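You operate a simulated robot arm through the tools that you are given. There is no shell and no other tool.

The job below is to be done with a simulated robot arm. You get a single attempt, and the scene is never put back.

JOB
Put things in order on the beech table. At the end: the yellow small towel from the beech table stands on top of the blue hardback book (marked "LAKES"); the blue clothes peg from the beech table stands where the purple rolled vest stood; the grey paper ball from the beech table stands where the blue clothes peg stood; the brown belt from the beech table stands where the grey paper ball stood; the purple rolled vest stands where the yellow small towel stood; whatever was shut is shut again. Leave all else as you found it, and nothing knocked over.
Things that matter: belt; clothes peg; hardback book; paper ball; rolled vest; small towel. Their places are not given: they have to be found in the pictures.

The check looks at the end state, three seconds after you hand in, the way a careful person would. Anything else that was tipped, shoved, dropped, spilled or broken makes it a failure. Flat cloth is picked up by pressing the open fingertips on it (5 to 10 N) and closing them slowly along it; thin cloth reads only 2 to 8 mm in the jaws.

ROBOT AND FRAMES
A 7-joint arm with a two-finger parallel gripper, fixed in place. Base frame: the origin is at the foot of the arm, x ahead of it, y to its left, z up; the work surface is at about z = 850. Units: mm, degrees, N and s.
With the tool pointing down near the work surface it reaches from about 240 to 680 mm from the base axis. Its first joint turns from -66.0 to 66.0 degrees. Payload 2.4 kg.
The TCP is the grasp point between the finger pads, 30 mm short of the fingertips. In the tool frame z runs along the fingers and y along their closing line. Largest opening 94 mm; finger width 28, thickness 10; the body of the gripper, 50 by 96 mm, starts 55 mm behind the TCP.
Orientation is that of the tool frame in the base frame, as a unit quaternion [x, y, z, w]. With the fingers straight down and closing along the base's y, the tool's x points along the base's -x, its y along +y and its z along -z.

CONTROLS
- The arm moves only by the tool step_arm. Its argument "motion" is a list of rows, each an object of numbers (a shift or turn left out is 0, a gripper value left out holds the last): "claw": the opening in per cent of the stroke, from 0 (shut) to 100 (fully open); "tx", "ty", "tz": the shift along the tool's x, y, z in mm; "rx", "ry", "rz": the turn, a rotation vector about the tool's x, y, z in degrees. In form: [{"claw": .., "tx": .., "ty": .., "tz": .., "rx": .., "ry": .., "rz": ..}, ...]. A call has 1 to 20 rows; each row shifts and turns the commanded pose from where the row before left it, along the tool's axes as they then stand. Each row takes 0.2 s and may step no farther than 50 mm and 8.6 degrees from the row before; otherwise, or with a gripper value out of range, the whole call is refused. A pose out of reach is approached as far as the arm can. The call stops where the force on the tool passes 40 N (or 10 N more than at its start, if that is more) or the arm is blocked; 0.2 s more then pass. Each finger travels about 153 mm/s and halts on what it meets, pressing with about 42 N; the grip force reading is that of the motor and also rises with nothing between the fingers. The clock runs only during rows and for 0.2 s after the last one: add rows that do not move to give the fingers time. The reply holds the time, the measured pose of the TCP, the force on the tool along the base axes, the opening and the grip force, in the units named above and with some noise, with the torque about the TCP (base axes, N m) and any sound that the robot's microphone picked up.
- Cameras (640 x 400 px; columns grow to the right, rows downward): "scene" is fixed at [44.3, 474.2, 1453.4]; the picture's right is [-0.72, -0.70, 0.00], its down [-0.34, 0.35, -0.87] and it looks along [0.61, -0.62, -0.49] (base axes); focal length 330 px, centre (320, 200). "wrist" rides on the gripper at [76, 14, -103] in the tool frame; the picture's right is [-0.18, 0.98, 0.00], its down [-0.75, -0.14, -0.64] and it looks along [-0.63, -0.12, 0.77] (tool axes); focal length 243 px, centre (320, 200).
- grab_frame(camera): a new picture of that camera. It takes no simulated time.
- probe_pixels(camera, pixels): for up to 12 pixels [column, row] of the newest picture of that camera ("zoom" is the newest enlarged one), the place [x, y, z] in the base frame of the surface seen there, good to about 2 mm. It takes no simulated time.
- inspect(camera, box): a new picture of the part [left, top, right, bottom] of that camera's present view, enlarged. It takes no simulated time.
- sign_off(): hands the job in; it is judged then, once.

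Open the gripper and draw the arm clear of the work before you hand the job in, unless the task says otherwise.

The tools are called after ">>>" as a command line: name --argument value ..., lists and objects as JSON in quotes. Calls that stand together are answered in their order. step_arm: Moves the arm, as the interface text tells. Its arguments: {"type":"object","properties":{"motion":{"type":"array"}},"required":["motion"]} The other tools are called the same way: grab_frame (camera) takes a picture; probe_pixels (camera, pixels) gives the place of the surface under pixels of a picture; inspect (camera, box) takes an enlarged picture of a part of a camera's view; sign_off () hands the job in.

At the start:

```text
time: 0.0
eef_pos: [401.3, -247.0, 1113.7]
tool_rot: [0.0, 1.0, -0.001, 0.0]
force: [0.0, 0.5, -0.1]
moment: [0.0, -0.01, 0.0]
opening: 94.0
grasp_force: 0.0
```

scene: 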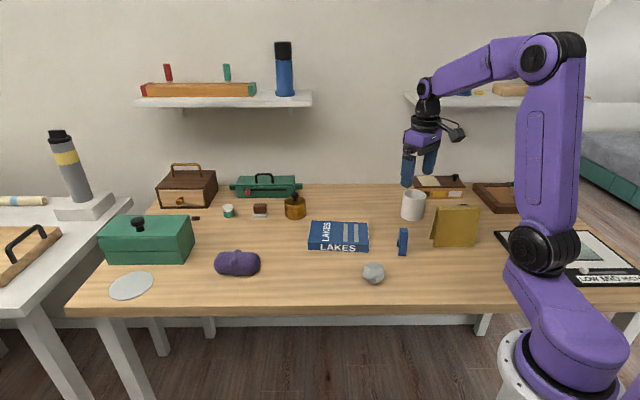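
wrist: 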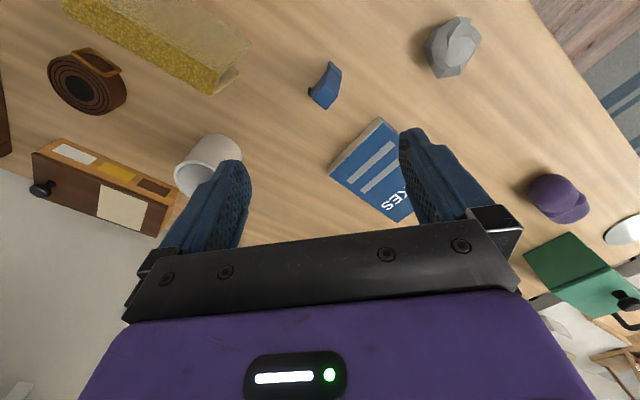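

The scene shows the book near (338,236), the peg (403,241), the paper ball (373,273), the vest (237,263) and a yellow upright thing (455,227). I zoom in to see them better.

>>> inspect --camera "scene" --box '[290, 170, 530, 320]'

>>> inspect --camera "wrist" --box '[0, 0, 320, 200]'

>>> inspect --camera "scene" --box '[80, 150, 320, 300]'

```text
2.67 times, centred on (410, 245) of scene
```

zoom: 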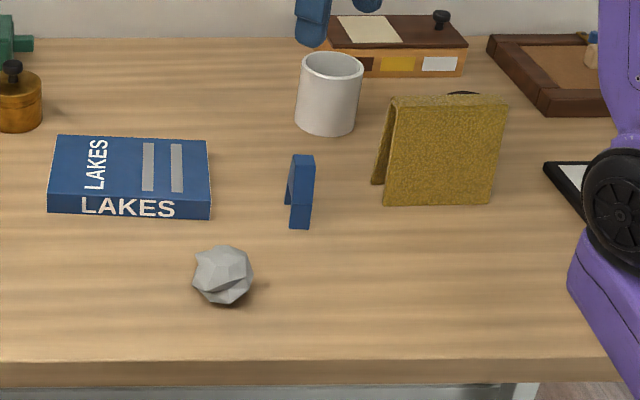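

```text
2.00 times, centred on (160, 100) of wrist
```

zoom: 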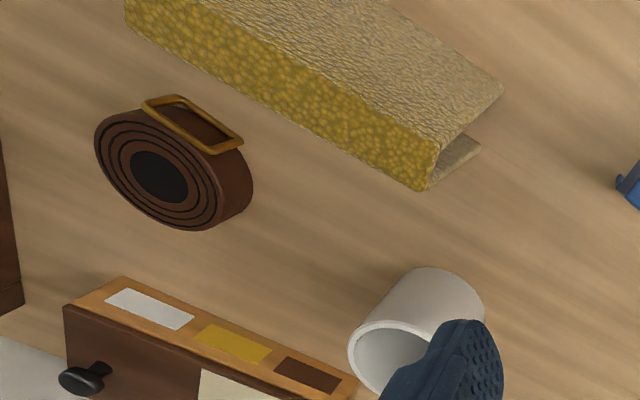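

```text
2.67 times, centred on (200, 225) of scene
```

zoom: 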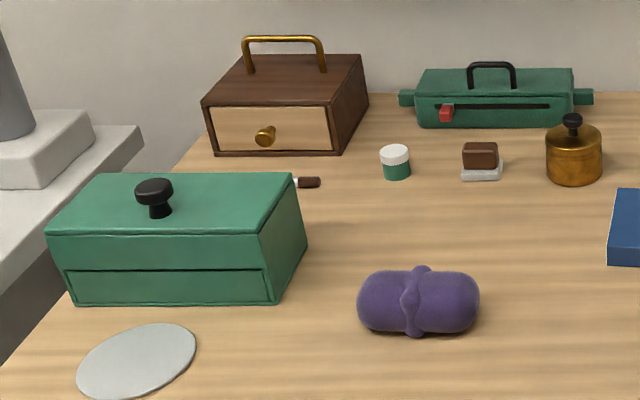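

The towel (455,227) looks like an upright folded tent, with the belt behind it. I probe the positions of all the things.

>>> grab_frame --camera "scene"

>>> probe_pixels --camera "scene" --pixels '[[310, 221], [369, 224], [368, 251], [308, 249], [403, 230], [403, 252], [373, 264], [373, 281], [237, 256], [218, 264], [259, 264], [237, 272]]'

>>> probe_pixels --camera "scene" --pixels '[[437, 208], [478, 209], [473, 244], [436, 244], [431, 237], [463, 205], [404, 254], [407, 254], [399, 252], [400, 230], [406, 230], [406, 238]]'

>>> probe_pixels --camera "wrist" --pixels '[[66, 4], [214, 93], [250, 45], [90, 55], [78, 88], [122, 72], [332, 65], [312, 92], [323, 107], [340, 70], [455, 40], [565, 195]]'

```text
taken
```

scene: 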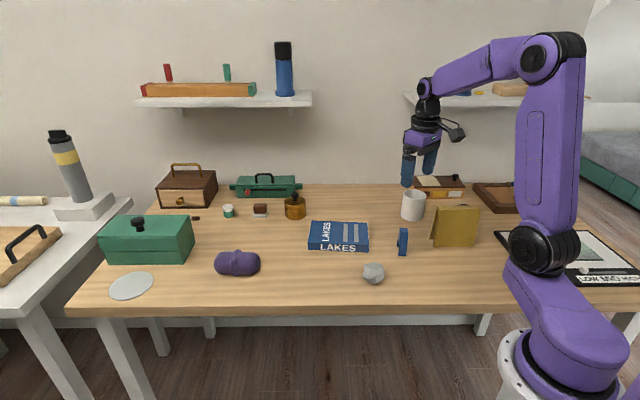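

```text
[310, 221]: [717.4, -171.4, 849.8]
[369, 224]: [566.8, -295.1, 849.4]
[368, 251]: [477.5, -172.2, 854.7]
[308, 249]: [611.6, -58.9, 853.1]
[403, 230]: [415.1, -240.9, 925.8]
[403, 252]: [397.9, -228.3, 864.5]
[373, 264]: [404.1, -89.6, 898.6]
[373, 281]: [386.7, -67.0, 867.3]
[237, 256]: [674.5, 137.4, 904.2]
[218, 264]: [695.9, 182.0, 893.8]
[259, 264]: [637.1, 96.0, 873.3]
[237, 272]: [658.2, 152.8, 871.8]
```

```text
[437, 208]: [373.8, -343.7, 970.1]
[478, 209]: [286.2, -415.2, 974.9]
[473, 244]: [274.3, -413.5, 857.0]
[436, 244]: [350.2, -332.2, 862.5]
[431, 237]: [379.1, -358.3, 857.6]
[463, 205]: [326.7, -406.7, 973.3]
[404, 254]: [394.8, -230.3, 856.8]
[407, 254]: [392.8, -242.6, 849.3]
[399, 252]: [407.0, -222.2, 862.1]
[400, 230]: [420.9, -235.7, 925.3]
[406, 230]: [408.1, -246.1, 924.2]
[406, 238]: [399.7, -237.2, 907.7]
```

```text
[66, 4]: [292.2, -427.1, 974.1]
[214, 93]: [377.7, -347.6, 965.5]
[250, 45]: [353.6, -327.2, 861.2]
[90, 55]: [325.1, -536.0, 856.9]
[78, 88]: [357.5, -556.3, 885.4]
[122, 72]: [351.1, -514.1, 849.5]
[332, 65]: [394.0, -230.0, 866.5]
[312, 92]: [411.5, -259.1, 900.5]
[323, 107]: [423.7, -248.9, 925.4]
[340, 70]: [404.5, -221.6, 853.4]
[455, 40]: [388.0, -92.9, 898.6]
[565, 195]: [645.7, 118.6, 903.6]
```

The towel's ridge runs from about (374,-344) to (286,-415) at z≈972, so it needs a yaw of about 39°. I rotate in place first and look with the wrist camera.

>>> step_arm --motion '[{"rz": -7.8}, {"rz": -7.8}, {"rz": -7.8}, {"rz": -7.8}, {"rz": -7.8}, {}]'

>>> grab_frame --camera "wrist"

>>> inspect --camera "scene" --box '[390, 170, 550, 270]'

```text
time: 1.4
eef_pos: [401.3, -247.5, 1113.7]
tool_rot: [-0.335, 0.942, -0.001, 0.0]
force: [-0.8, -0.2, 0.4]
moment: [-0.01, -0.02, -0.03]
opening: 94.0
grasp_force: 0.0
```

```text
taken
```

wrist: 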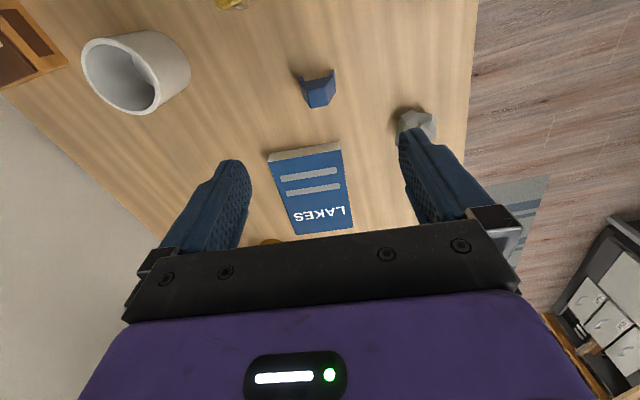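

```text
4.00 times, centred on (470, 220) of scene
```

zoom: 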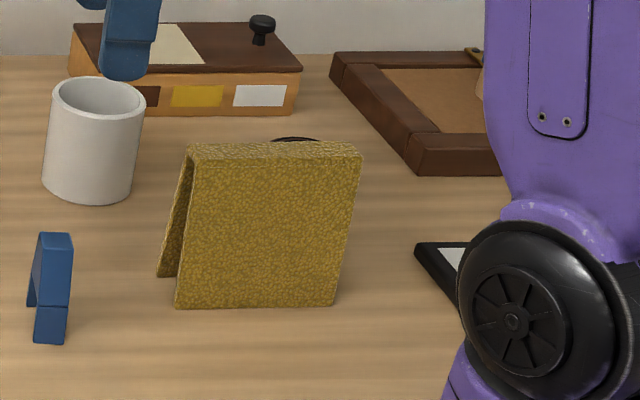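

I probe the towel's corners in this enlarged view, and the book's corners in the wrist view.

>>> probe_pixels --camera "zoom" --pixels '[[192, 162], [358, 161], [192, 148], [337, 146], [182, 302], [332, 300], [162, 274], [188, 270], [270, 150], [270, 165], [270, 300], [182, 180]]'

>>> probe_pixels --camera "wrist" --pixels '[[271, 158], [339, 147], [297, 231], [350, 226], [310, 190], [304, 76], [333, 72], [320, 88], [318, 104], [303, 84], [330, 100], [340, 148]]'

```text
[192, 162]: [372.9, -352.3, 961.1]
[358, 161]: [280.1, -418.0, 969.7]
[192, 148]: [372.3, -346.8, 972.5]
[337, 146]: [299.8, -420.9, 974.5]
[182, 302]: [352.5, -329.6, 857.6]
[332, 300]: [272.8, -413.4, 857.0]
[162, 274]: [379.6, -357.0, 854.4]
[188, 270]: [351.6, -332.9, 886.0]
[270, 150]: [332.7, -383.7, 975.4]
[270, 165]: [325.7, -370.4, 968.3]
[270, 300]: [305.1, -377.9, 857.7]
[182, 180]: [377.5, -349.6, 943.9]
```

```text
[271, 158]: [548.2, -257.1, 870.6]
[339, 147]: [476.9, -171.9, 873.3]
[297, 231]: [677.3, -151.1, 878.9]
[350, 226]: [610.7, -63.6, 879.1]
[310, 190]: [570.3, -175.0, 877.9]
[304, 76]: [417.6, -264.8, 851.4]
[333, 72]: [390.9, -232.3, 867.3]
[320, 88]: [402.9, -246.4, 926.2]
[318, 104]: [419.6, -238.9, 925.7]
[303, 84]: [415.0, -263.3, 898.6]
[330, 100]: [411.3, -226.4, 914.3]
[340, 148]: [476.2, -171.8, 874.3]
```

The towel stands with its centre near (327,-383), ridge at about 45°, top z≈974. The book is centred near (578,-161), top z≈878, yaw about 39°. I move above the towel with yaw 45°.

>>> step_arm --motion '[{"rz": -6, "claw": 80}, {"tx": 37, "ty": -11}, {"tx": 37, "ty": -11}, {"tx": 37, "ty": -11}, {"tx": 37, "ty": -10.5}, {"tz": 40}, {"tz": 40}, {}]'

>>> grab_frame --camera "wrist"

>>> inspect --camera "scene" --box '[390, 130, 550, 270]'

```text
time: 3.2
eef_pos: [326.6, -384.0, 1033.2]
tool_rot: [-0.383, 0.924, -0.001, -0.001]
force: [-0.8, 0.2, -0.2]
moment: [-0.02, -0.01, -0.01]
opening: 75.1
grasp_force: 0.1
```

```text
taken
```

wrist: 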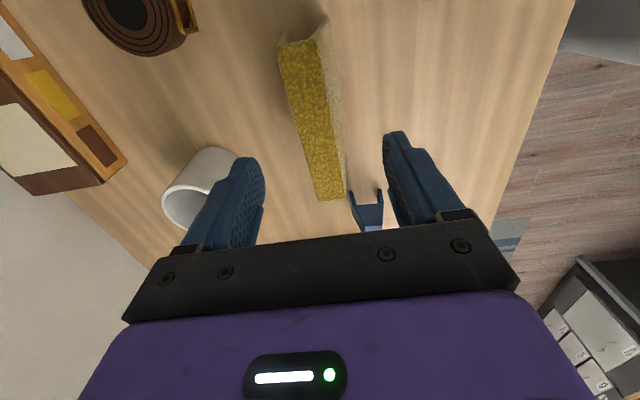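

```text
2.86 times, centred on (470, 200) of scene
```

zoom: 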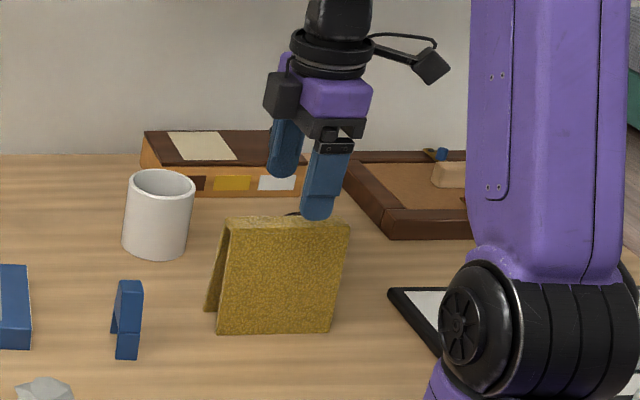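

The towel's ridge appears from (282,45) to (345,197) in the wrist picture. I probe it for exact alignment.

>>> probe_pixels --camera "wrist" --pixels '[[284, 52], [314, 44], [319, 196], [342, 194], [302, 120], [326, 115], [296, 90], [325, 150], [336, 180], [347, 150], [205, 170], [140, 30]]'

```text
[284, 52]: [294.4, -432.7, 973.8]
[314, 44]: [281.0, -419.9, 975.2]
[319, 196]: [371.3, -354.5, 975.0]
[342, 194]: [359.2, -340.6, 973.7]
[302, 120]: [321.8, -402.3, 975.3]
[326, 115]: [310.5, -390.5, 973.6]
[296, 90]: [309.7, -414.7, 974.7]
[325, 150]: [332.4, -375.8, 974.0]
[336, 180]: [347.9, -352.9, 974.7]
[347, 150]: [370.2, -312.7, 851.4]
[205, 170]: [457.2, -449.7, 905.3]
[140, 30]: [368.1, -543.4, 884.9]
```

The ridge centre is (326.5,-387) at 45.5°, and the gripper is aligned within 2 mm. I descend and close slowly.

>>> step_arm --motion '[{"ty": -2, "tz": 28}, {"tz": 28}, {"tz": 27}, {"claw": 65}, {"claw": 50}, {"claw": 40}, {"claw": 30}, {"claw": 20}, {"claw": 10}, {}, {}]'

>>> grab_frame --camera "wrist"

>>> inspect --camera "scene" --box '[390, 130, 550, 270]'

```text
time: 5.6
eef_pos: [330.4, -384.9, 949.2]
tool_rot: [-0.383, 0.924, -0.001, 0.0]
force: [-0.4, -0.6, 0.2]
moment: [0.01, -0.01, 0.01]
opening: 33.8
grasp_force: 42.2
```

```text
taken
```

wrist: 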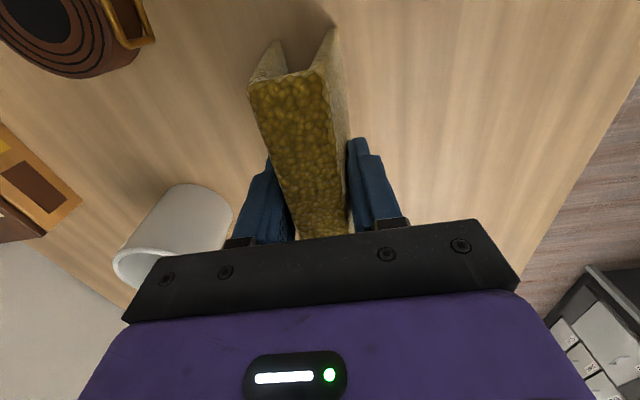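

```text
2.86 times, centred on (470, 200) of scene
```

zoom: 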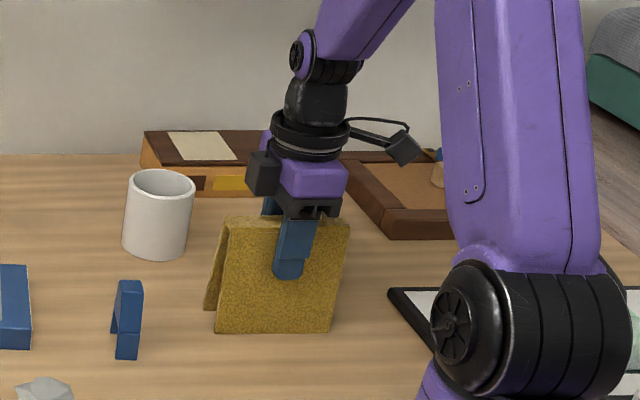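

The grip holds at 33.8 mm with 42 N. I lift straight up and carry the towel over the book.

>>> step_arm --motion '[{"tz": -20}, {"tz": -40}, {"tz": -40}, {"tz": -35}, {"tx": -42.1, "ty": -2.35}, {"tx": -42.1, "ty": -2.35}, {"tx": -42.1, "ty": -2.35}, {"tx": -42.1, "ty": -2.35}, {"tx": -42.1, "ty": -2.35}, {"tx": -42.1, "ty": -2.35}, {"tx": -42.1, "ty": -2.35}, {"tx": -42.1, "ty": -2.35}, {"rz": 6}, {}, {}]'

>>> grab_frame --camera "wrist"

>>> grab_frame --camera "scene"

```text
time: 8.8
eef_pos: [581.0, -158.8, 1085.7]
tool_rot: [-0.333, 0.943, -0.001, -0.001]
force: [-0.7, -0.3, -1.3]
moment: [-0.05, -0.02, 0.01]
opening: 33.8
grasp_force: 42.1
```

```text
taken
```

wrist: 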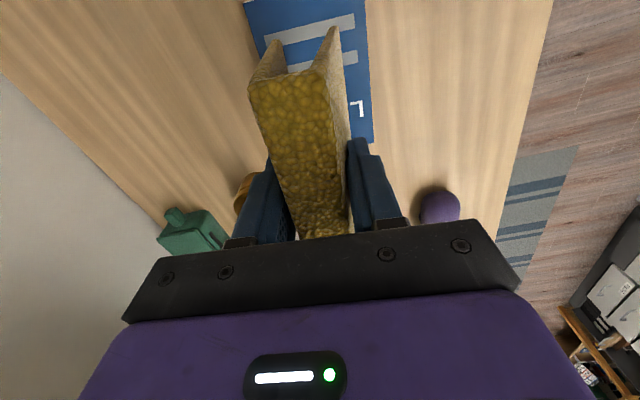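

```text
taken
```

scene: 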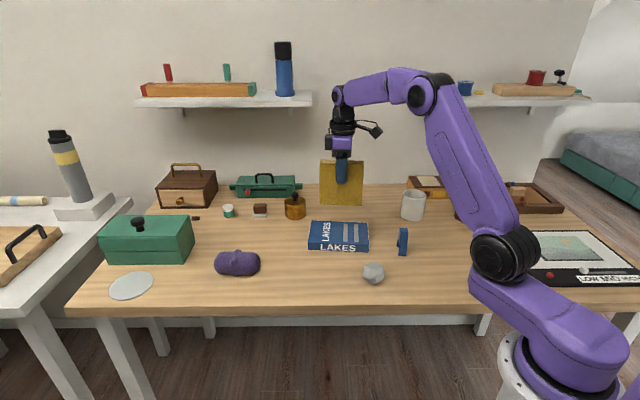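

The towel hangs upright over the book. I lower it to a few mm above the book's top.

>>> step_arm --motion '[{"tz": 35}, {"tz": 35}, {"tz": 20}, {"tz": 10}, {}, {}]'

>>> inspect --camera "scene" --box '[270, 150, 430, 270]'

>>> grab_frame --camera "wrist"

```text
time: 10.2
eef_pos: [578.2, -160.0, 985.6]
tool_rot: [-0.334, 0.943, -0.001, -0.001]
force: [0.9, -0.2, -0.8]
moment: [-0.03, 0.01, 0.03]
opening: 33.8
grasp_force: 41.8
```

```text
3.33 times, centred on (350, 210) of scene
```

zoom: 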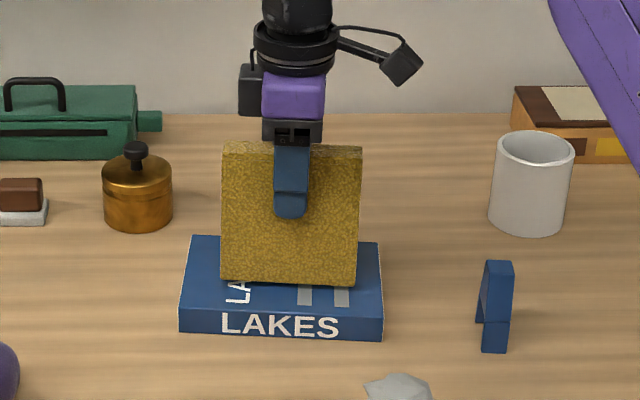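

```text
taken
```

wrist: 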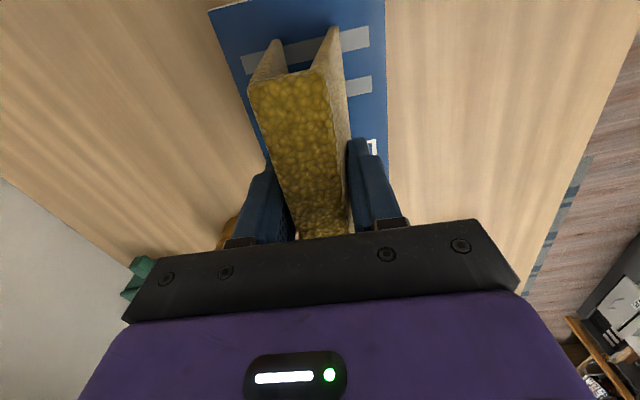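

The towel is inside the book's outline with a few mm to go. I lower by small steps, watching the force.

>>> step_arm --motion '[{"tz": 4}, {"tz": 1.5}, {"tz": 1}, {}]'

```text
time: 11.2
eef_pos: [577.7, -159.6, 978.9]
tool_rot: [-0.334, 0.943, -0.001, -0.001]
force: [0.9, -0.1, -0.6]
moment: [-0.02, -0.01, 0.0]
opening: 33.5
grasp_force: 41.8
```

No contact force yet; I go on in 1 mm steps.

>>> step_arm --motion '[{"tz": 1}, {"tz": 1}, {}]'

```text
time: 12.0
eef_pos: [580.3, -160.0, 978.4]
tool_rot: [-0.333, 0.943, -0.002, 0.0]
force: [-4.2, -0.2, 13.5]
moment: [0.1, 0.49, 0.02]
opening: 33.6
grasp_force: 41.8
```

Contact at 13.5 N. I ease off slightly, open the fingers, and rise.

>>> step_arm --motion '[{"tz": -1}, {"claw": 40}, {"claw": 50}, {"claw": 65}, {"claw": 75}, {}, {"tz": -20}, {"tz": -40}, {"tz": -40}, {}]'

>>> inspect --camera "scene" --box '[270, 150, 430, 270]'

>>> grab_frame --camera "wrist"

```text
time: 14.2
eef_pos: [581.4, -161.3, 1077.8]
tool_rot: [-0.334, 0.943, -0.001, -0.001]
force: [0.0, 0.3, -0.2]
moment: [0.01, 0.01, 0.0]
opening: 70.4
grasp_force: 0.1
```

```text
3.33 times, centred on (350, 210) of scene
```

zoom: 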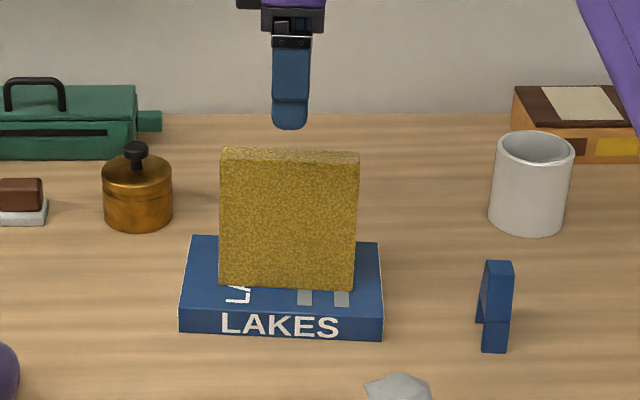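

```text
taken
```

wrist: 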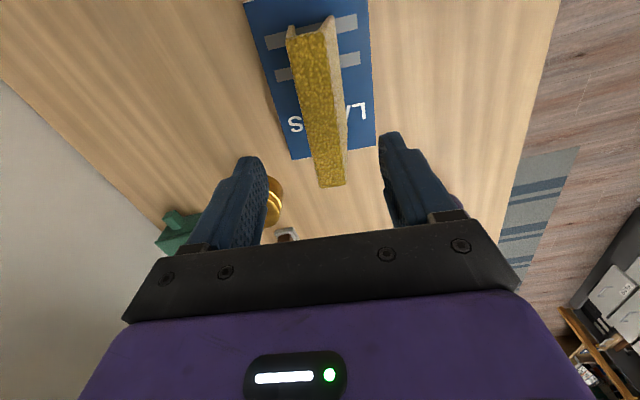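

The towel stands on the book. Next is the vest at about (660,140); I move to the left for a closer look at it.

>>> step_arm --motion '[{"tz": -40, "claw": 100}, {"tx": -17.4, "ty": 37.7}, {"tx": -17.4, "ty": 37.7}, {"tx": -17.4, "ty": 37.7}, {"tx": -17.4, "ty": 37.7}, {"tx": -17.4, "ty": 37.7}, {}]'

>>> grab_frame --camera "wrist"

>>> inspect --camera "scene" --box '[180, 220, 300, 300]'

```text
time: 15.8
eef_pos: [529.4, 40.3, 1115.7]
tool_rot: [-0.332, 0.943, -0.002, -0.001]
force: [0.1, -1.0, 0.0]
moment: [-0.02, 0.01, 0.01]
opening: 94.2
grasp_force: 0.0
```

```text
taken
```

wrist: 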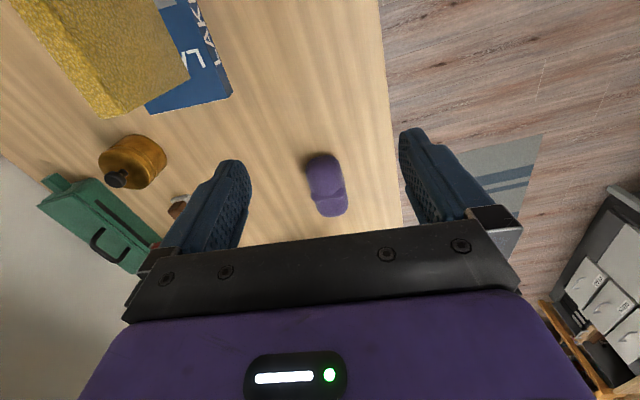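

```text
5.00 times, centred on (240, 260) of scene
```

zoom: 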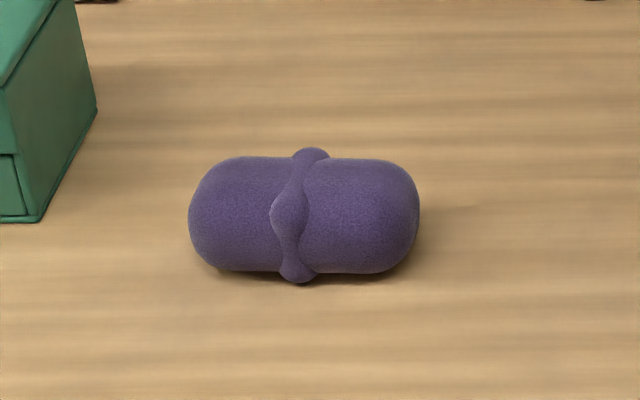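

The vest is a roll with a tied band around its middle, at (327,185) in the wrist view. I probe its outline.

>>> probe_pixels --camera "zoom" --pixels '[[192, 215], [416, 215], [310, 152], [300, 278], [240, 165], [240, 262], [360, 168], [360, 265], [290, 215], [230, 215], [380, 215], [300, 295]]'

>>> probe_pixels --camera "wrist" --pixels '[[322, 156], [333, 213], [312, 165], [340, 165], [320, 205], [345, 200], [326, 185], [316, 185], [340, 183], [322, 170], [330, 200], [305, 180]]'

```text
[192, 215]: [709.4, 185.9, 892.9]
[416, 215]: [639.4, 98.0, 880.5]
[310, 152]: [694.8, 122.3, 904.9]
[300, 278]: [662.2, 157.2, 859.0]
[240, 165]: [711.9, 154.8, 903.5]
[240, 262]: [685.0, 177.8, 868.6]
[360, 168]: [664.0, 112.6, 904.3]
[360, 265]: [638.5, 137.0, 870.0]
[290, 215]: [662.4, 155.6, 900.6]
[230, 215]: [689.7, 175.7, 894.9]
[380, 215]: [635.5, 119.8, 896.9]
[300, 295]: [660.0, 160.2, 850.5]
```

```text
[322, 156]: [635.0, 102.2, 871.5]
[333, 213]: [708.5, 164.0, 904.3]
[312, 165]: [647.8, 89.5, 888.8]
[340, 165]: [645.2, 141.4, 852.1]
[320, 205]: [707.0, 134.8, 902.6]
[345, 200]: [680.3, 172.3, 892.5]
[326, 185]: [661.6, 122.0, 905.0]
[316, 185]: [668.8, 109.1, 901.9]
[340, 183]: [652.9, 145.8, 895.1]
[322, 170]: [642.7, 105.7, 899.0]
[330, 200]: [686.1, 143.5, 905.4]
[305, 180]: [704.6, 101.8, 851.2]
```

The roll's axis is about 41.5°, its middle near (675,137), top z≈905. That is near the limit of reach, so I move above it and see what pose the arm attains.

>>> step_arm --motion '[{"rz": -2.7}, {"tx": -43.3, "ty": -6}, {"tx": -43.3, "ty": -6}, {"tx": -43.3, "ty": -6}, {"tx": -43.3, "ty": -6}, {"tz": 45}, {"tz": 45}, {"tz": 35}, {}, {}]'

>>> grab_frame --camera "wrist"

>>> inspect --camera "scene" --box '[160, 180, 320, 300]'

```text
time: 18.0
eef_pos: [650.8, 119.6, 989.9]
tool_rot: [-0.355, 0.935, -0.001, 0.0]
force: [-0.7, 0.3, -0.6]
moment: [0.01, 0.0, 0.01]
opening: 94.2
grasp_force: 0.1
out of reach, approached as far as the arm can: row 5
```

```text
taken
```

wrist: 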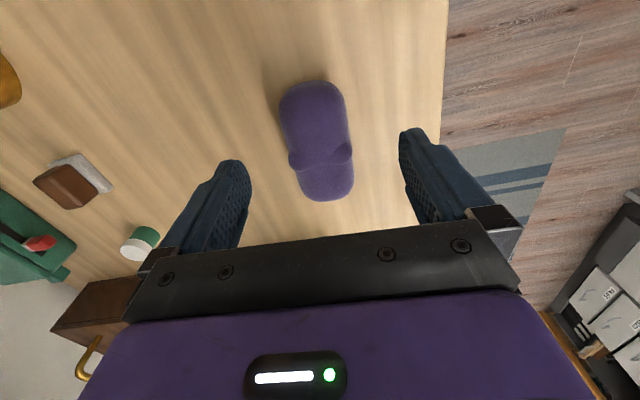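

```text
3.33 times, centred on (240, 240) of scene
```

zoom: 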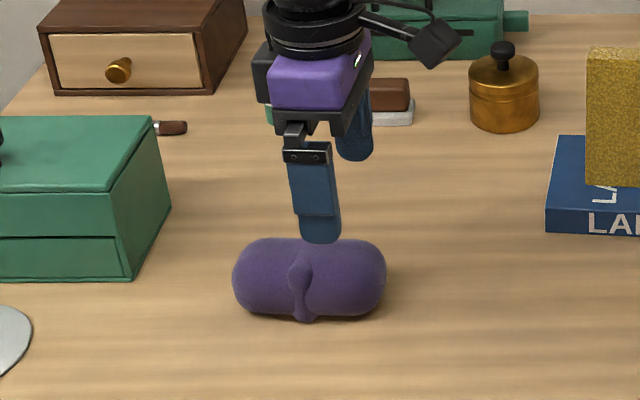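

Row 5 was clamped: the tool is at (650.8,119.6), about 25 mm short of the vest's middle. From this nearer view I probe the vest again for its exact centre.

>>> probe_pixels --camera "wrist" --pixels '[[314, 84], [328, 197], [314, 110], [318, 140], [324, 180], [290, 157], [351, 150], [320, 155], [284, 105], [345, 100], [300, 190], [350, 180]]'

```text
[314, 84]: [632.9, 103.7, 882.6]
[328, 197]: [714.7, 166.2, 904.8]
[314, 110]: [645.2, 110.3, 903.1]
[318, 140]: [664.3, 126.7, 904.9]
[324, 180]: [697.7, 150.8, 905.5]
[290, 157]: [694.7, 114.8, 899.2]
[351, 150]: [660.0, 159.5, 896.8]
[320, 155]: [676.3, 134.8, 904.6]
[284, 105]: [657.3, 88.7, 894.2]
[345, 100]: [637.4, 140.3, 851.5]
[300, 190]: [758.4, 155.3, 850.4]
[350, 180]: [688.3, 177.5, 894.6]
```

The vest's middle is (677,137), axis about 39°. I'll grip it about 20 mm on the near side of the band, at TCP z≈886, after aligning.

>>> step_arm --motion '[{"rz": 2.6, "ty": -3}, {"tz": 30}, {"tx": -10, "tz": 10}, {}, {}]'

```text
time: 19.2
eef_pos: [659.2, 124.5, 951.3]
tool_rot: [-0.335, 0.942, -0.001, -0.001]
force: [0.0, -0.7, 0.3]
moment: [0.01, -0.01, -0.01]
opening: 94.2
grasp_force: 0.0
```

Reached (659,124.5). Now down to z≈886 in steps.

>>> step_arm --motion '[{"ty": -1.5, "tz": 25}, {"tz": 25}, {"tz": 15}, {}, {}]'

>>> grab_frame --camera "wrist"

>>> inspect --camera "scene" --box '[180, 190, 300, 290]'

```text
time: 20.4
eef_pos: [656.9, 121.6, 884.7]
tool_rot: [-0.335, 0.942, -0.001, 0.0]
force: [0.4, 0.0, -0.1]
moment: [0.03, -0.02, 0.0]
opening: 93.8
grasp_force: 0.1
```

```text
taken
```

wrist: 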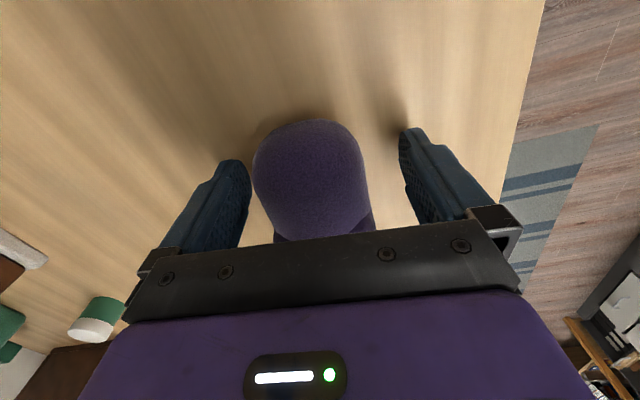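

```text
4.00 times, centred on (240, 240) of scene
```

zoom: 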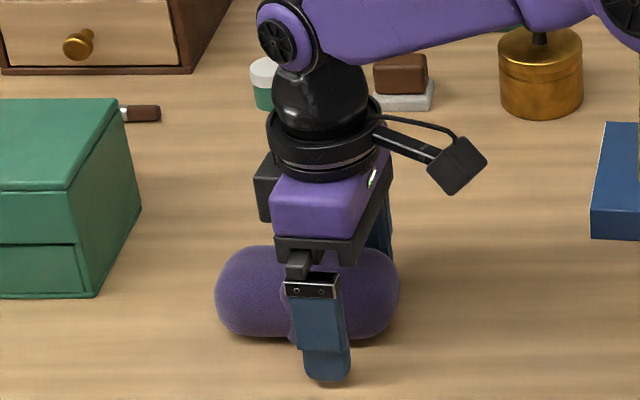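

The fingers straddle the vest on its near side. I close slowly.

>>> step_arm --motion '[{"claw": 88}, {"claw": 76}, {"claw": 68}, {"claw": 60}, {"claw": 52}, {"claw": 44}, {"claw": 36}, {}, {}]'

```text
time: 22.4
eef_pos: [658.5, 121.6, 887.2]
tool_rot: [-0.334, 0.943, -0.001, -0.001]
force: [-0.7, -0.2, 2.3]
moment: [0.05, 0.02, 0.13]
opening: 63.8
grasp_force: 42.1
```

It grips at 63.8 mm with 42 N. I lift gently and look.

>>> step_arm --motion '[{"tz": -10}, {"tz": -20}, {"tz": -30}, {}]'

>>> grab_frame --camera "wrist"

>>> inspect --camera "scene" --box '[160, 170, 320, 290]'

```text
time: 23.4
eef_pos: [656.8, 122.0, 946.4]
tool_rot: [-0.334, 0.942, -0.001, 0.0]
force: [-0.8, -0.2, -1.3]
moment: [-0.05, 0.03, 0.01]
opening: 63.6
grasp_force: 41.9
```

```text
taken
```

wrist: 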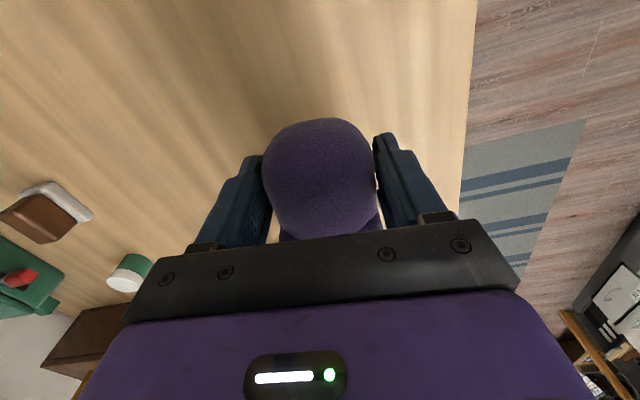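

```text
3.33 times, centred on (240, 230) of scene
```

zoom: 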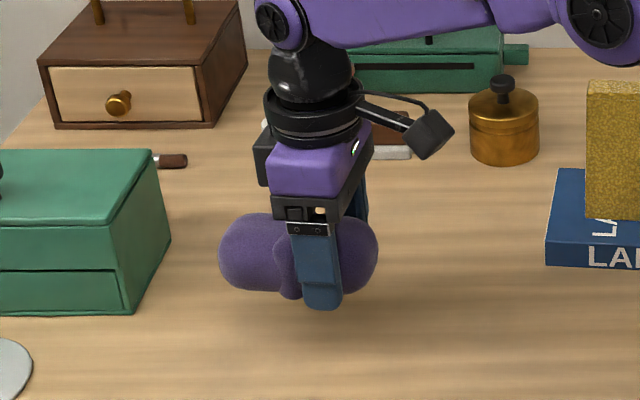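

The vest is held level. I draw it back, raise it well above the towel, and carry it toward the towel's former place (326.5,-386).

>>> step_arm --motion '[{"tx": 25, "tz": -20}, {"tx": 40, "tz": -25}, {"tx": 35, "tz": -33}, {"tz": -33}, {"tz": -33}, {}]'

```text
time: 24.8
eef_pos: [579.1, 61.8, 1092.5]
tool_rot: [-0.335, 0.942, -0.001, -0.001]
force: [0.2, -1.1, -1.6]
moment: [-0.03, 0.01, 0.01]
opening: 63.5
grasp_force: 42.6
```

Now across, with the final turn to yaw 45°.

>>> step_arm --motion '[{"tx": 41.6, "ty": -15.9}, {"tx": 41.6, "ty": -15.9}, {"tx": 41.6, "ty": -15.9}, {"tx": 41.6, "ty": -15.9}, {"tx": 41.6, "ty": -15.9}, {"tx": 41.6, "ty": -15.9}, {"tx": 41.6, "ty": -15.9}, {"tx": 41.6, "ty": -15.9}, {"tx": 41.6, "ty": -15.9}, {"tx": 41.6, "ty": -15.9}, {"tx": 41.6, "ty": -15.9}, {"tx": 41.6, "ty": -15.9}, {"rz": -6}, {}, {}]'

>>> grab_frame --camera "scene"

>>> grab_frame --camera "wrist"

```text
time: 28.0
eef_pos: [312.4, -400.2, 1092.3]
tool_rot: [-0.384, 0.923, -0.002, -0.001]
force: [-0.6, 0.4, -1.7]
moment: [-0.01, 0.03, 0.0]
opening: 63.9
grasp_force: 41.8
```

```text
taken
```

scene: 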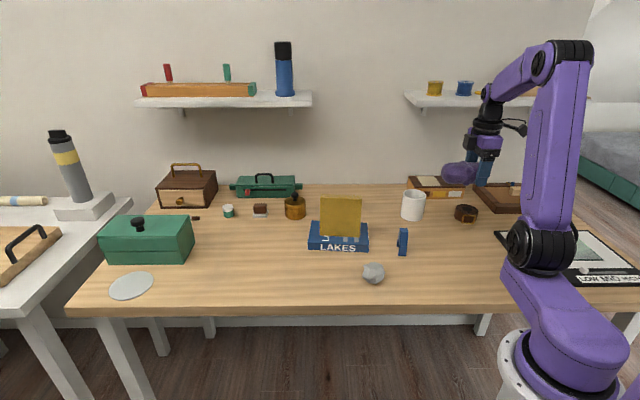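

```text
taken
```

wrist: 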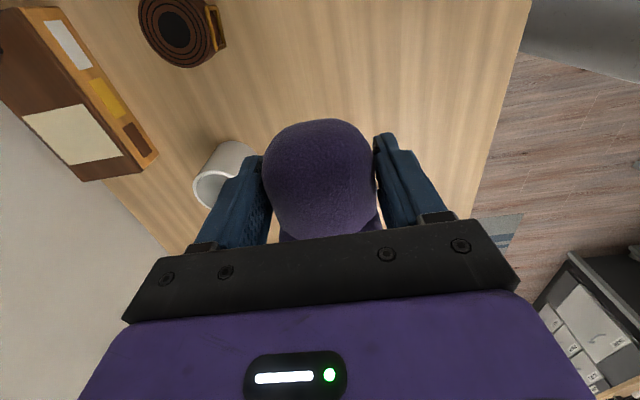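

The vest hangs over the empty place. I lower it to just above the table.

>>> step_arm --motion '[{"tx": 3.7, "tz": 45}, {"tz": 45}, {"tz": 45}, {"tz": 35}, {"tz": 25}, {}, {}]'

>>> inspect --camera "scene" --box '[390, 170, 550, 270]'

```text
time: 29.6
eef_pos: [310.3, -406.7, 894.6]
tool_rot: [-0.383, 0.924, -0.001, 0.0]
force: [0.3, -0.3, -0.3]
moment: [-0.02, 0.02, -0.03]
opening: 63.6
grasp_force: 42.1
```

```text
4.00 times, centred on (470, 220) of scene
```

zoom: 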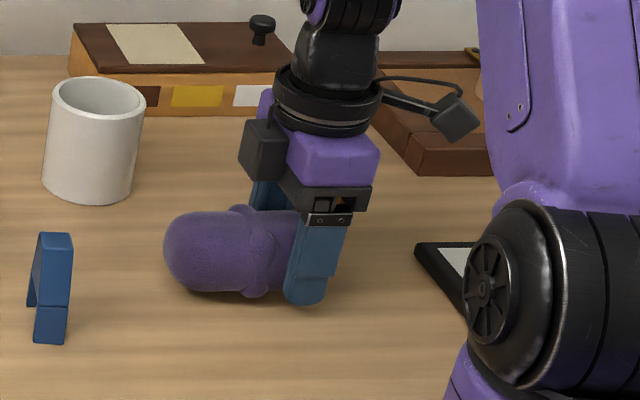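

Near the table now; I lower by small steps until contact.

>>> step_arm --motion '[{"tz": 3, "tx": -2, "ty": 2}, {"tz": 2}, {"tz": 1}, {}]'

```text
time: 30.6
eef_pos: [309.6, -402.6, 891.0]
tool_rot: [-0.384, 0.923, -0.001, 0.0]
force: [-0.2, 0.5, -0.7]
moment: [-0.02, -0.02, -0.02]
opening: 63.7
grasp_force: 42.5
```

>>> step_arm --motion '[{"tz": 1}, {"tz": 1}, {}]'

```text
time: 31.4
eef_pos: [309.2, -403.3, 888.8]
tool_rot: [-0.383, 0.924, -0.001, -0.001]
force: [-0.9, 0.2, -2.3]
moment: [-0.04, 0.03, 0.01]
opening: 63.7
grasp_force: 41.5
```

Still no contact force; I continue in 1 mm steps.

>>> step_arm --motion '[{"tz": 1}, {"tz": 1}, {}]'

```text
time: 32.2
eef_pos: [309.1, -402.9, 887.8]
tool_rot: [-0.384, 0.923, -0.001, -0.001]
force: [0.4, 0.3, -1.8]
moment: [-0.04, 0.02, -0.02]
opening: 63.4
grasp_force: 42.3
```

>>> step_arm --motion '[{"tz": 1}, {"tz": 1}, {}]'

```text
time: 33.0
eef_pos: [309.2, -401.3, 887.3]
tool_rot: [-0.383, 0.924, -0.003, 0.0]
force: [-4.5, 5.6, 29.6]
moment: [0.84, 0.0, 0.13]
opening: 63.3
grasp_force: 42.1
```

Contact (30 N). I back off 1.5 mm, open, and rise.

>>> step_arm --motion '[{"tz": -1.5}, {"claw": 75}, {"claw": 85}, {"claw": 100}, {}, {"tz": -15}, {"tz": -40}, {"tz": -45}, {"tz": -45}, {}]'

>>> grab_frame --camera "wrist"

>>> inspect --camera "scene" --box '[390, 170, 550, 270]'

```text
time: 35.2
eef_pos: [308.4, -400.8, 1031.0]
tool_rot: [-0.383, 0.924, -0.002, -0.001]
force: [-1.0, -0.8, -0.2]
moment: [-0.02, 0.03, -0.01]
opening: 93.8
grasp_force: 0.0
```

```text
taken
```

wrist: 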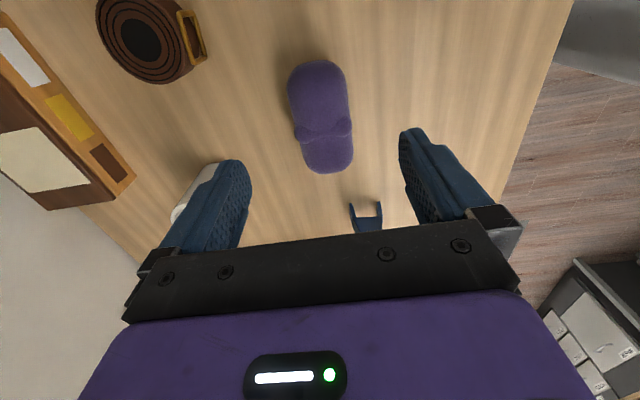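

```text
4.00 times, centred on (470, 220) of scene
```

zoom: 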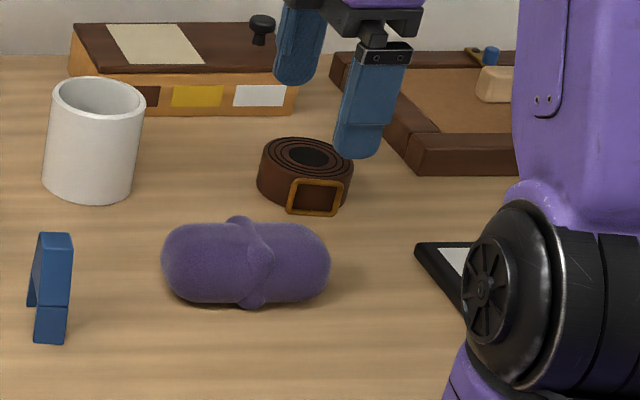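

The vest lies in the towel's place. I probe it, the belt (142,38) and the peg (366,218) from this view.

>>> probe_pixels --camera "wrist" --pixels '[[315, 64], [330, 170], [297, 132], [350, 122], [322, 120], [142, 38], [100, 20], [150, 82], [182, 40], [205, 60], [352, 205], [380, 205]]'

>>> probe_pixels --camera "zoom" --pixels '[[260, 160], [350, 172], [310, 157], [298, 138], [315, 200], [305, 212], [290, 180], [30, 300], [35, 340], [66, 340], [42, 240], [70, 240]]'

```text
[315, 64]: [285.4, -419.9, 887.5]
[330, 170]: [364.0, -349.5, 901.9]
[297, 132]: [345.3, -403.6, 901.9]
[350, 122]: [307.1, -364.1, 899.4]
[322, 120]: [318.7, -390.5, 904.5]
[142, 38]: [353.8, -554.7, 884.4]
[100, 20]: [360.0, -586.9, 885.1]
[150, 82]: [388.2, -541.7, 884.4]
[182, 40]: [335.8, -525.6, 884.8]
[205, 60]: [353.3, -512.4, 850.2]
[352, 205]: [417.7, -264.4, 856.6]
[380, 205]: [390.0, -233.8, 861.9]
```

```text
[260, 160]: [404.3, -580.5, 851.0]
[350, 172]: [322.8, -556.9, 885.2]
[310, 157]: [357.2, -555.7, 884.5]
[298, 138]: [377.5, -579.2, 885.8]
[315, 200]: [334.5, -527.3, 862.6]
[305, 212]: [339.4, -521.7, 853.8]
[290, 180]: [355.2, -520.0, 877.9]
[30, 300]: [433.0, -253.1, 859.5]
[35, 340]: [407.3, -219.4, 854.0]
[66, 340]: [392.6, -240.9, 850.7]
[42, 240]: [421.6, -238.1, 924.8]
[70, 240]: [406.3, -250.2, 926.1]
```

The vest centre is (326,-384) – good. Now the peg near (412,-243): I go above it and turn to yaw −45° so the jaws would close across its flat sides.

>>> step_arm --motion '[{"tx": -37, "ty": 7.7}, {"tx": -37, "ty": 7.7}, {"tx": -37, "ty": 7.7}, {"tx": -37, "ty": 7.7}, {"tx": -37, "ty": 7.5}, {"rz": 8.2}, {"rz": 8.2}, {"rz": 8.2}, {"rz": 8.2}, {"rz": 8.2}, {"rz": 8.2}, {"rz": 8.2}, {"rz": 8.2}, {"rz": 8.2}, {"rz": 8.2}, {"rz": 8.2}, {}, {}]'

>>> grab_frame --camera "wrist"

>>> inspect --camera "scene" --box '[360, 200, 440, 270]'

```text
time: 39.0
eef_pos: [413.5, -244.8, 1031.3]
tool_rot: [0.384, 0.923, -0.001, 0.0]
force: [-0.7, -0.2, 0.3]
moment: [0.02, 0.02, 0.02]
opening: 94.2
grasp_force: 0.0
```

```text
taken
```

wrist: 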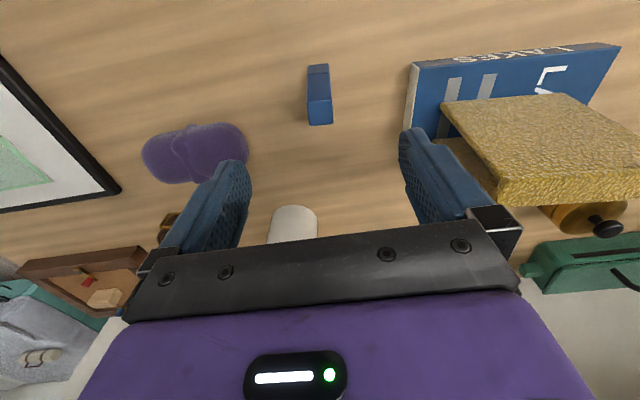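

```text
5.71 times, centred on (400, 235) of scene
```

zoom: 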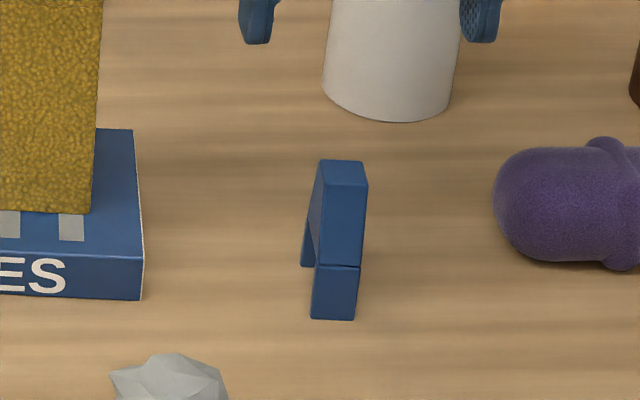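

The peg is at (320,95) in the wrist view, seen along its narrow side. I probe its edges in both views.

>>> inspect --camera "wrist" --box '[270, 40, 370, 140]'

>>> probe_pixels --camera "wrist" --pixels '[[310, 102], [329, 100], [312, 122], [331, 119], [309, 68], [326, 67], [320, 110], [318, 80], [309, 92], [329, 90]]'

>>> inspect --camera "scene" --box '[380, 215, 425, 265]'

```text
4.00 times, centred on (320, 90) of wrist
```

zoom: 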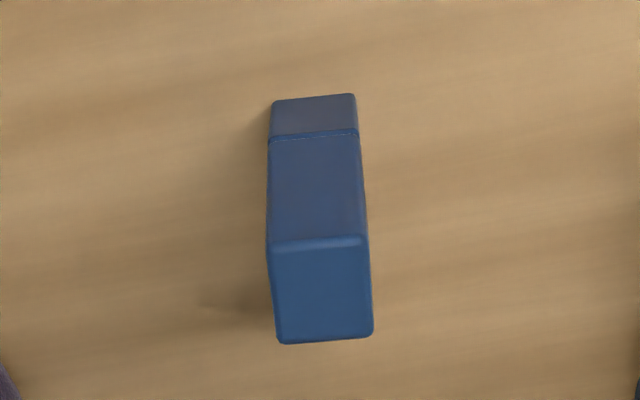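

```text
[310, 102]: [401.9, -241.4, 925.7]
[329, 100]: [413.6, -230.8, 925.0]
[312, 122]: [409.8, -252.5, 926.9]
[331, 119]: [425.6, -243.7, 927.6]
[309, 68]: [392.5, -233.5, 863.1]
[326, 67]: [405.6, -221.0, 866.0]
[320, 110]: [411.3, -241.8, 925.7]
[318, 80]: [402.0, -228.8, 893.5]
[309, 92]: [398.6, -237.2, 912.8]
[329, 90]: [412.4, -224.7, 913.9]
```

```text
8.00 times, centred on (402, 240) of scene
```

zoom: 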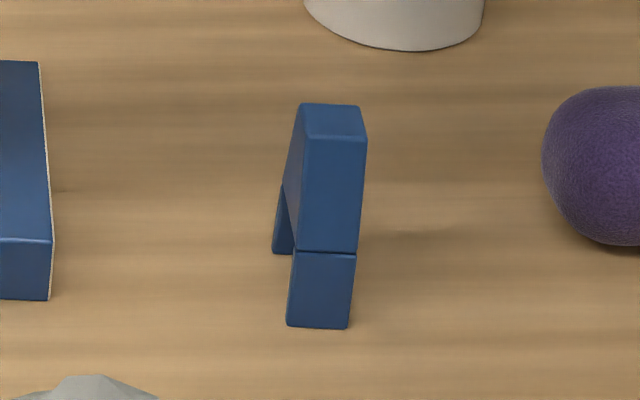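

The peg's flat sides run across 40°, top centre (412.7,-242), z 926. I turn to yaw −50°, tilt 12° about the closing axis (needed for reach at the vest's place), and come down to just above it.

>>> step_arm --motion '[{"tx": 2.9, "ty": 0.4, "rz": 4.8, "claw": 65}, {"ry": -6}, {"ry": -6}, {"tx": 6.9, "tz": 32.3}, {"tx": 6.9, "tz": 32.3}, {}, {}]'

>>> grab_frame --camera "wrist"

>>> inspect --camera "scene" --box '[340, 150, 460, 270]'

```text
time: 40.6
eef_pos: [409.7, -242.8, 962.2]
tool_rot: [0.419, 0.902, -0.045, 0.095]
force: [0.1, -0.4, 0.0]
moment: [-0.02, 0.01, 0.02]
opening: 60.8
grasp_force: 0.1
```

```text
taken
```

wrist: 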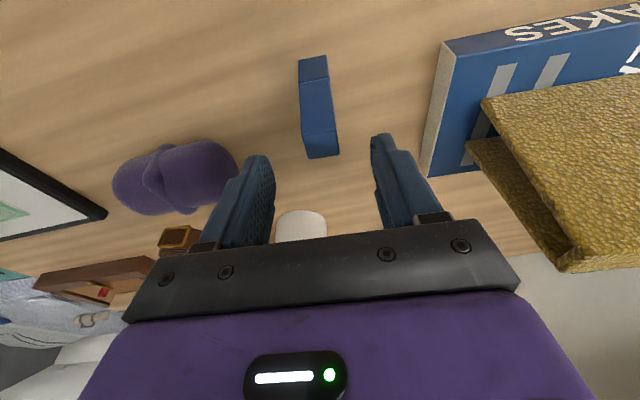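

```text
3.33 times, centred on (400, 210) of scene
```

zoom: 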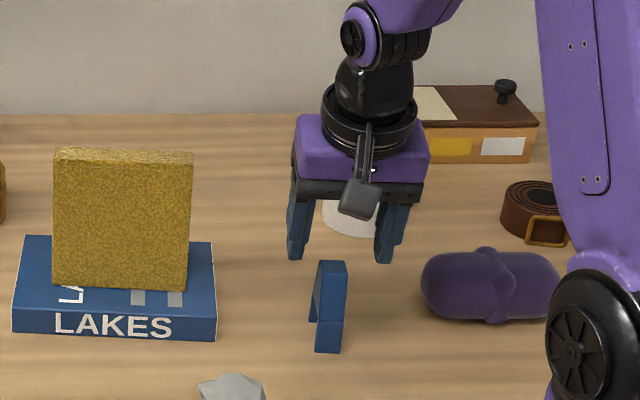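

The peg's top is between the fingers. I probe it once more to centre on it.

>>> probe_pixels --camera "wrist" --pixels '[[305, 133], [335, 130], [309, 156], [336, 152], [321, 143], [301, 62], [325, 60], [303, 100], [331, 97]]'

```text
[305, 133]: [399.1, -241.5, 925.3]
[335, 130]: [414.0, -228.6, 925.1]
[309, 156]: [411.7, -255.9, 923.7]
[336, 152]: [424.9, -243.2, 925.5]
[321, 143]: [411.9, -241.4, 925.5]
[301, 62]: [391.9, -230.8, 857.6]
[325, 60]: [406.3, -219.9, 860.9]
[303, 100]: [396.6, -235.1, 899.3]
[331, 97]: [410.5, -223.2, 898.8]
```

Top centre (412.4,-242.3). I shift 2.4 mm, descend to z≈905 and close slowly.

>>> step_arm --motion '[{"tx": 4, "ty": 2.3, "tz": 19}, {"tx": 4, "tz": 19}, {"tx": 3, "tz": 17.8}, {}, {"claw": 55}, {"claw": 45}, {"claw": 35}, {"claw": 28}, {"claw": 20}, {"claw": 12}, {"claw": 5}, {}, {}]'

>>> grab_frame --camera "wrist"

>>> inspect --camera "scene" --box '[340, 170, 460, 270]'

```text
time: 43.4
eef_pos: [413.5, -240.6, 908.5]
tool_rot: [0.42, 0.901, -0.046, 0.095]
force: [-0.7, -0.7, -0.1]
moment: [0.02, -0.01, -0.01]
opening: 25.0
grasp_force: 42.3
```

```text
taken
```

wrist: 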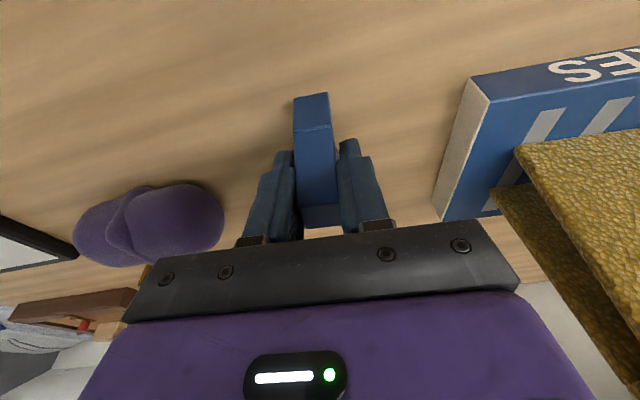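

```text
4.00 times, centred on (400, 220) of scene
```

zoom: 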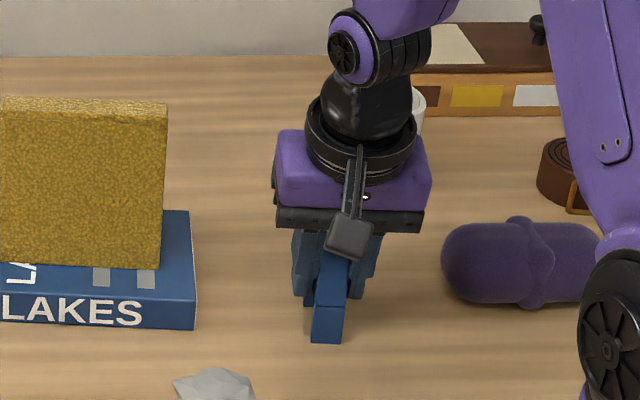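

The grip holds (25 mm, 42 N). I lift vertically and check.

>>> step_arm --motion '[{"tx": -4.2, "tz": -19.6}, {"tx": -8.3, "tz": -39.1}, {"ry": 6}, {"ry": 6}, {"tz": -45}, {"tz": -45}, {}]'

>>> grab_frame --camera "wrist"

>>> grab_frame --camera "scene"

```text
time: 45.0
eef_pos: [414.9, -238.3, 1059.1]
tool_rot: [0.421, 0.907, -0.001, 0.0]
force: [0.6, 1.0, -1.2]
moment: [0.03, -0.03, 0.03]
opening: 25.2
grasp_force: 42.1
```

```text
taken
```

wrist: 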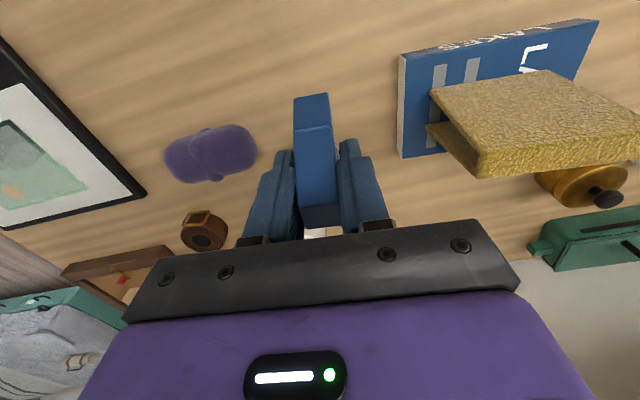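

```text
taken
```

scene: 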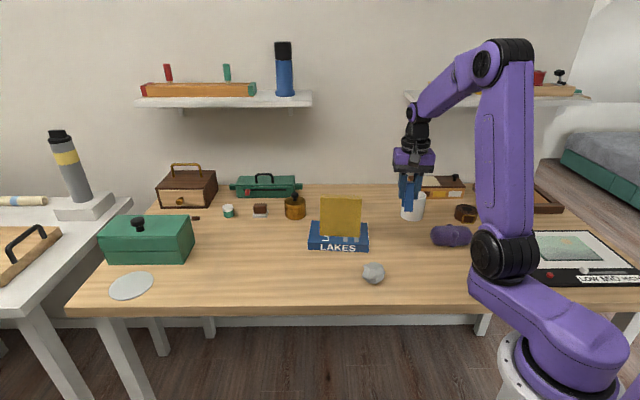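

The peg is held; its foot is level with the towel's top, so I keep away from the towel: first leftward along x≈430, then turn to yaw ≈11°.

>>> step_arm --motion '[{"tx": 31.1, "ty": 29.1}, {"tx": 31.1, "ty": 29.1}, {"tx": 31.1, "ty": 29.1}, {"tx": 31.1, "ty": 29.1}, {"tx": 31.1, "ty": 29.1}, {"tx": 31.1, "ty": 29.1}, {"tx": 31.1, "ty": 29.1}, {"rz": -7.64}, {"rz": -7.64}, {"rz": -7.64}, {"rz": -7.64}, {"rz": -7.64}, {"rz": -7.64}, {"rz": -7.64}, {"rz": -7.64}, {}]'

```text
time: 48.4
eef_pos: [428.9, 57.1, 1057.4]
tool_rot: [-0.098, 0.995, -0.002, -0.001]
force: [-0.3, 0.3, -0.9]
moment: [-0.02, -0.02, 0.01]
opening: 25.1
grasp_force: 42.1
```

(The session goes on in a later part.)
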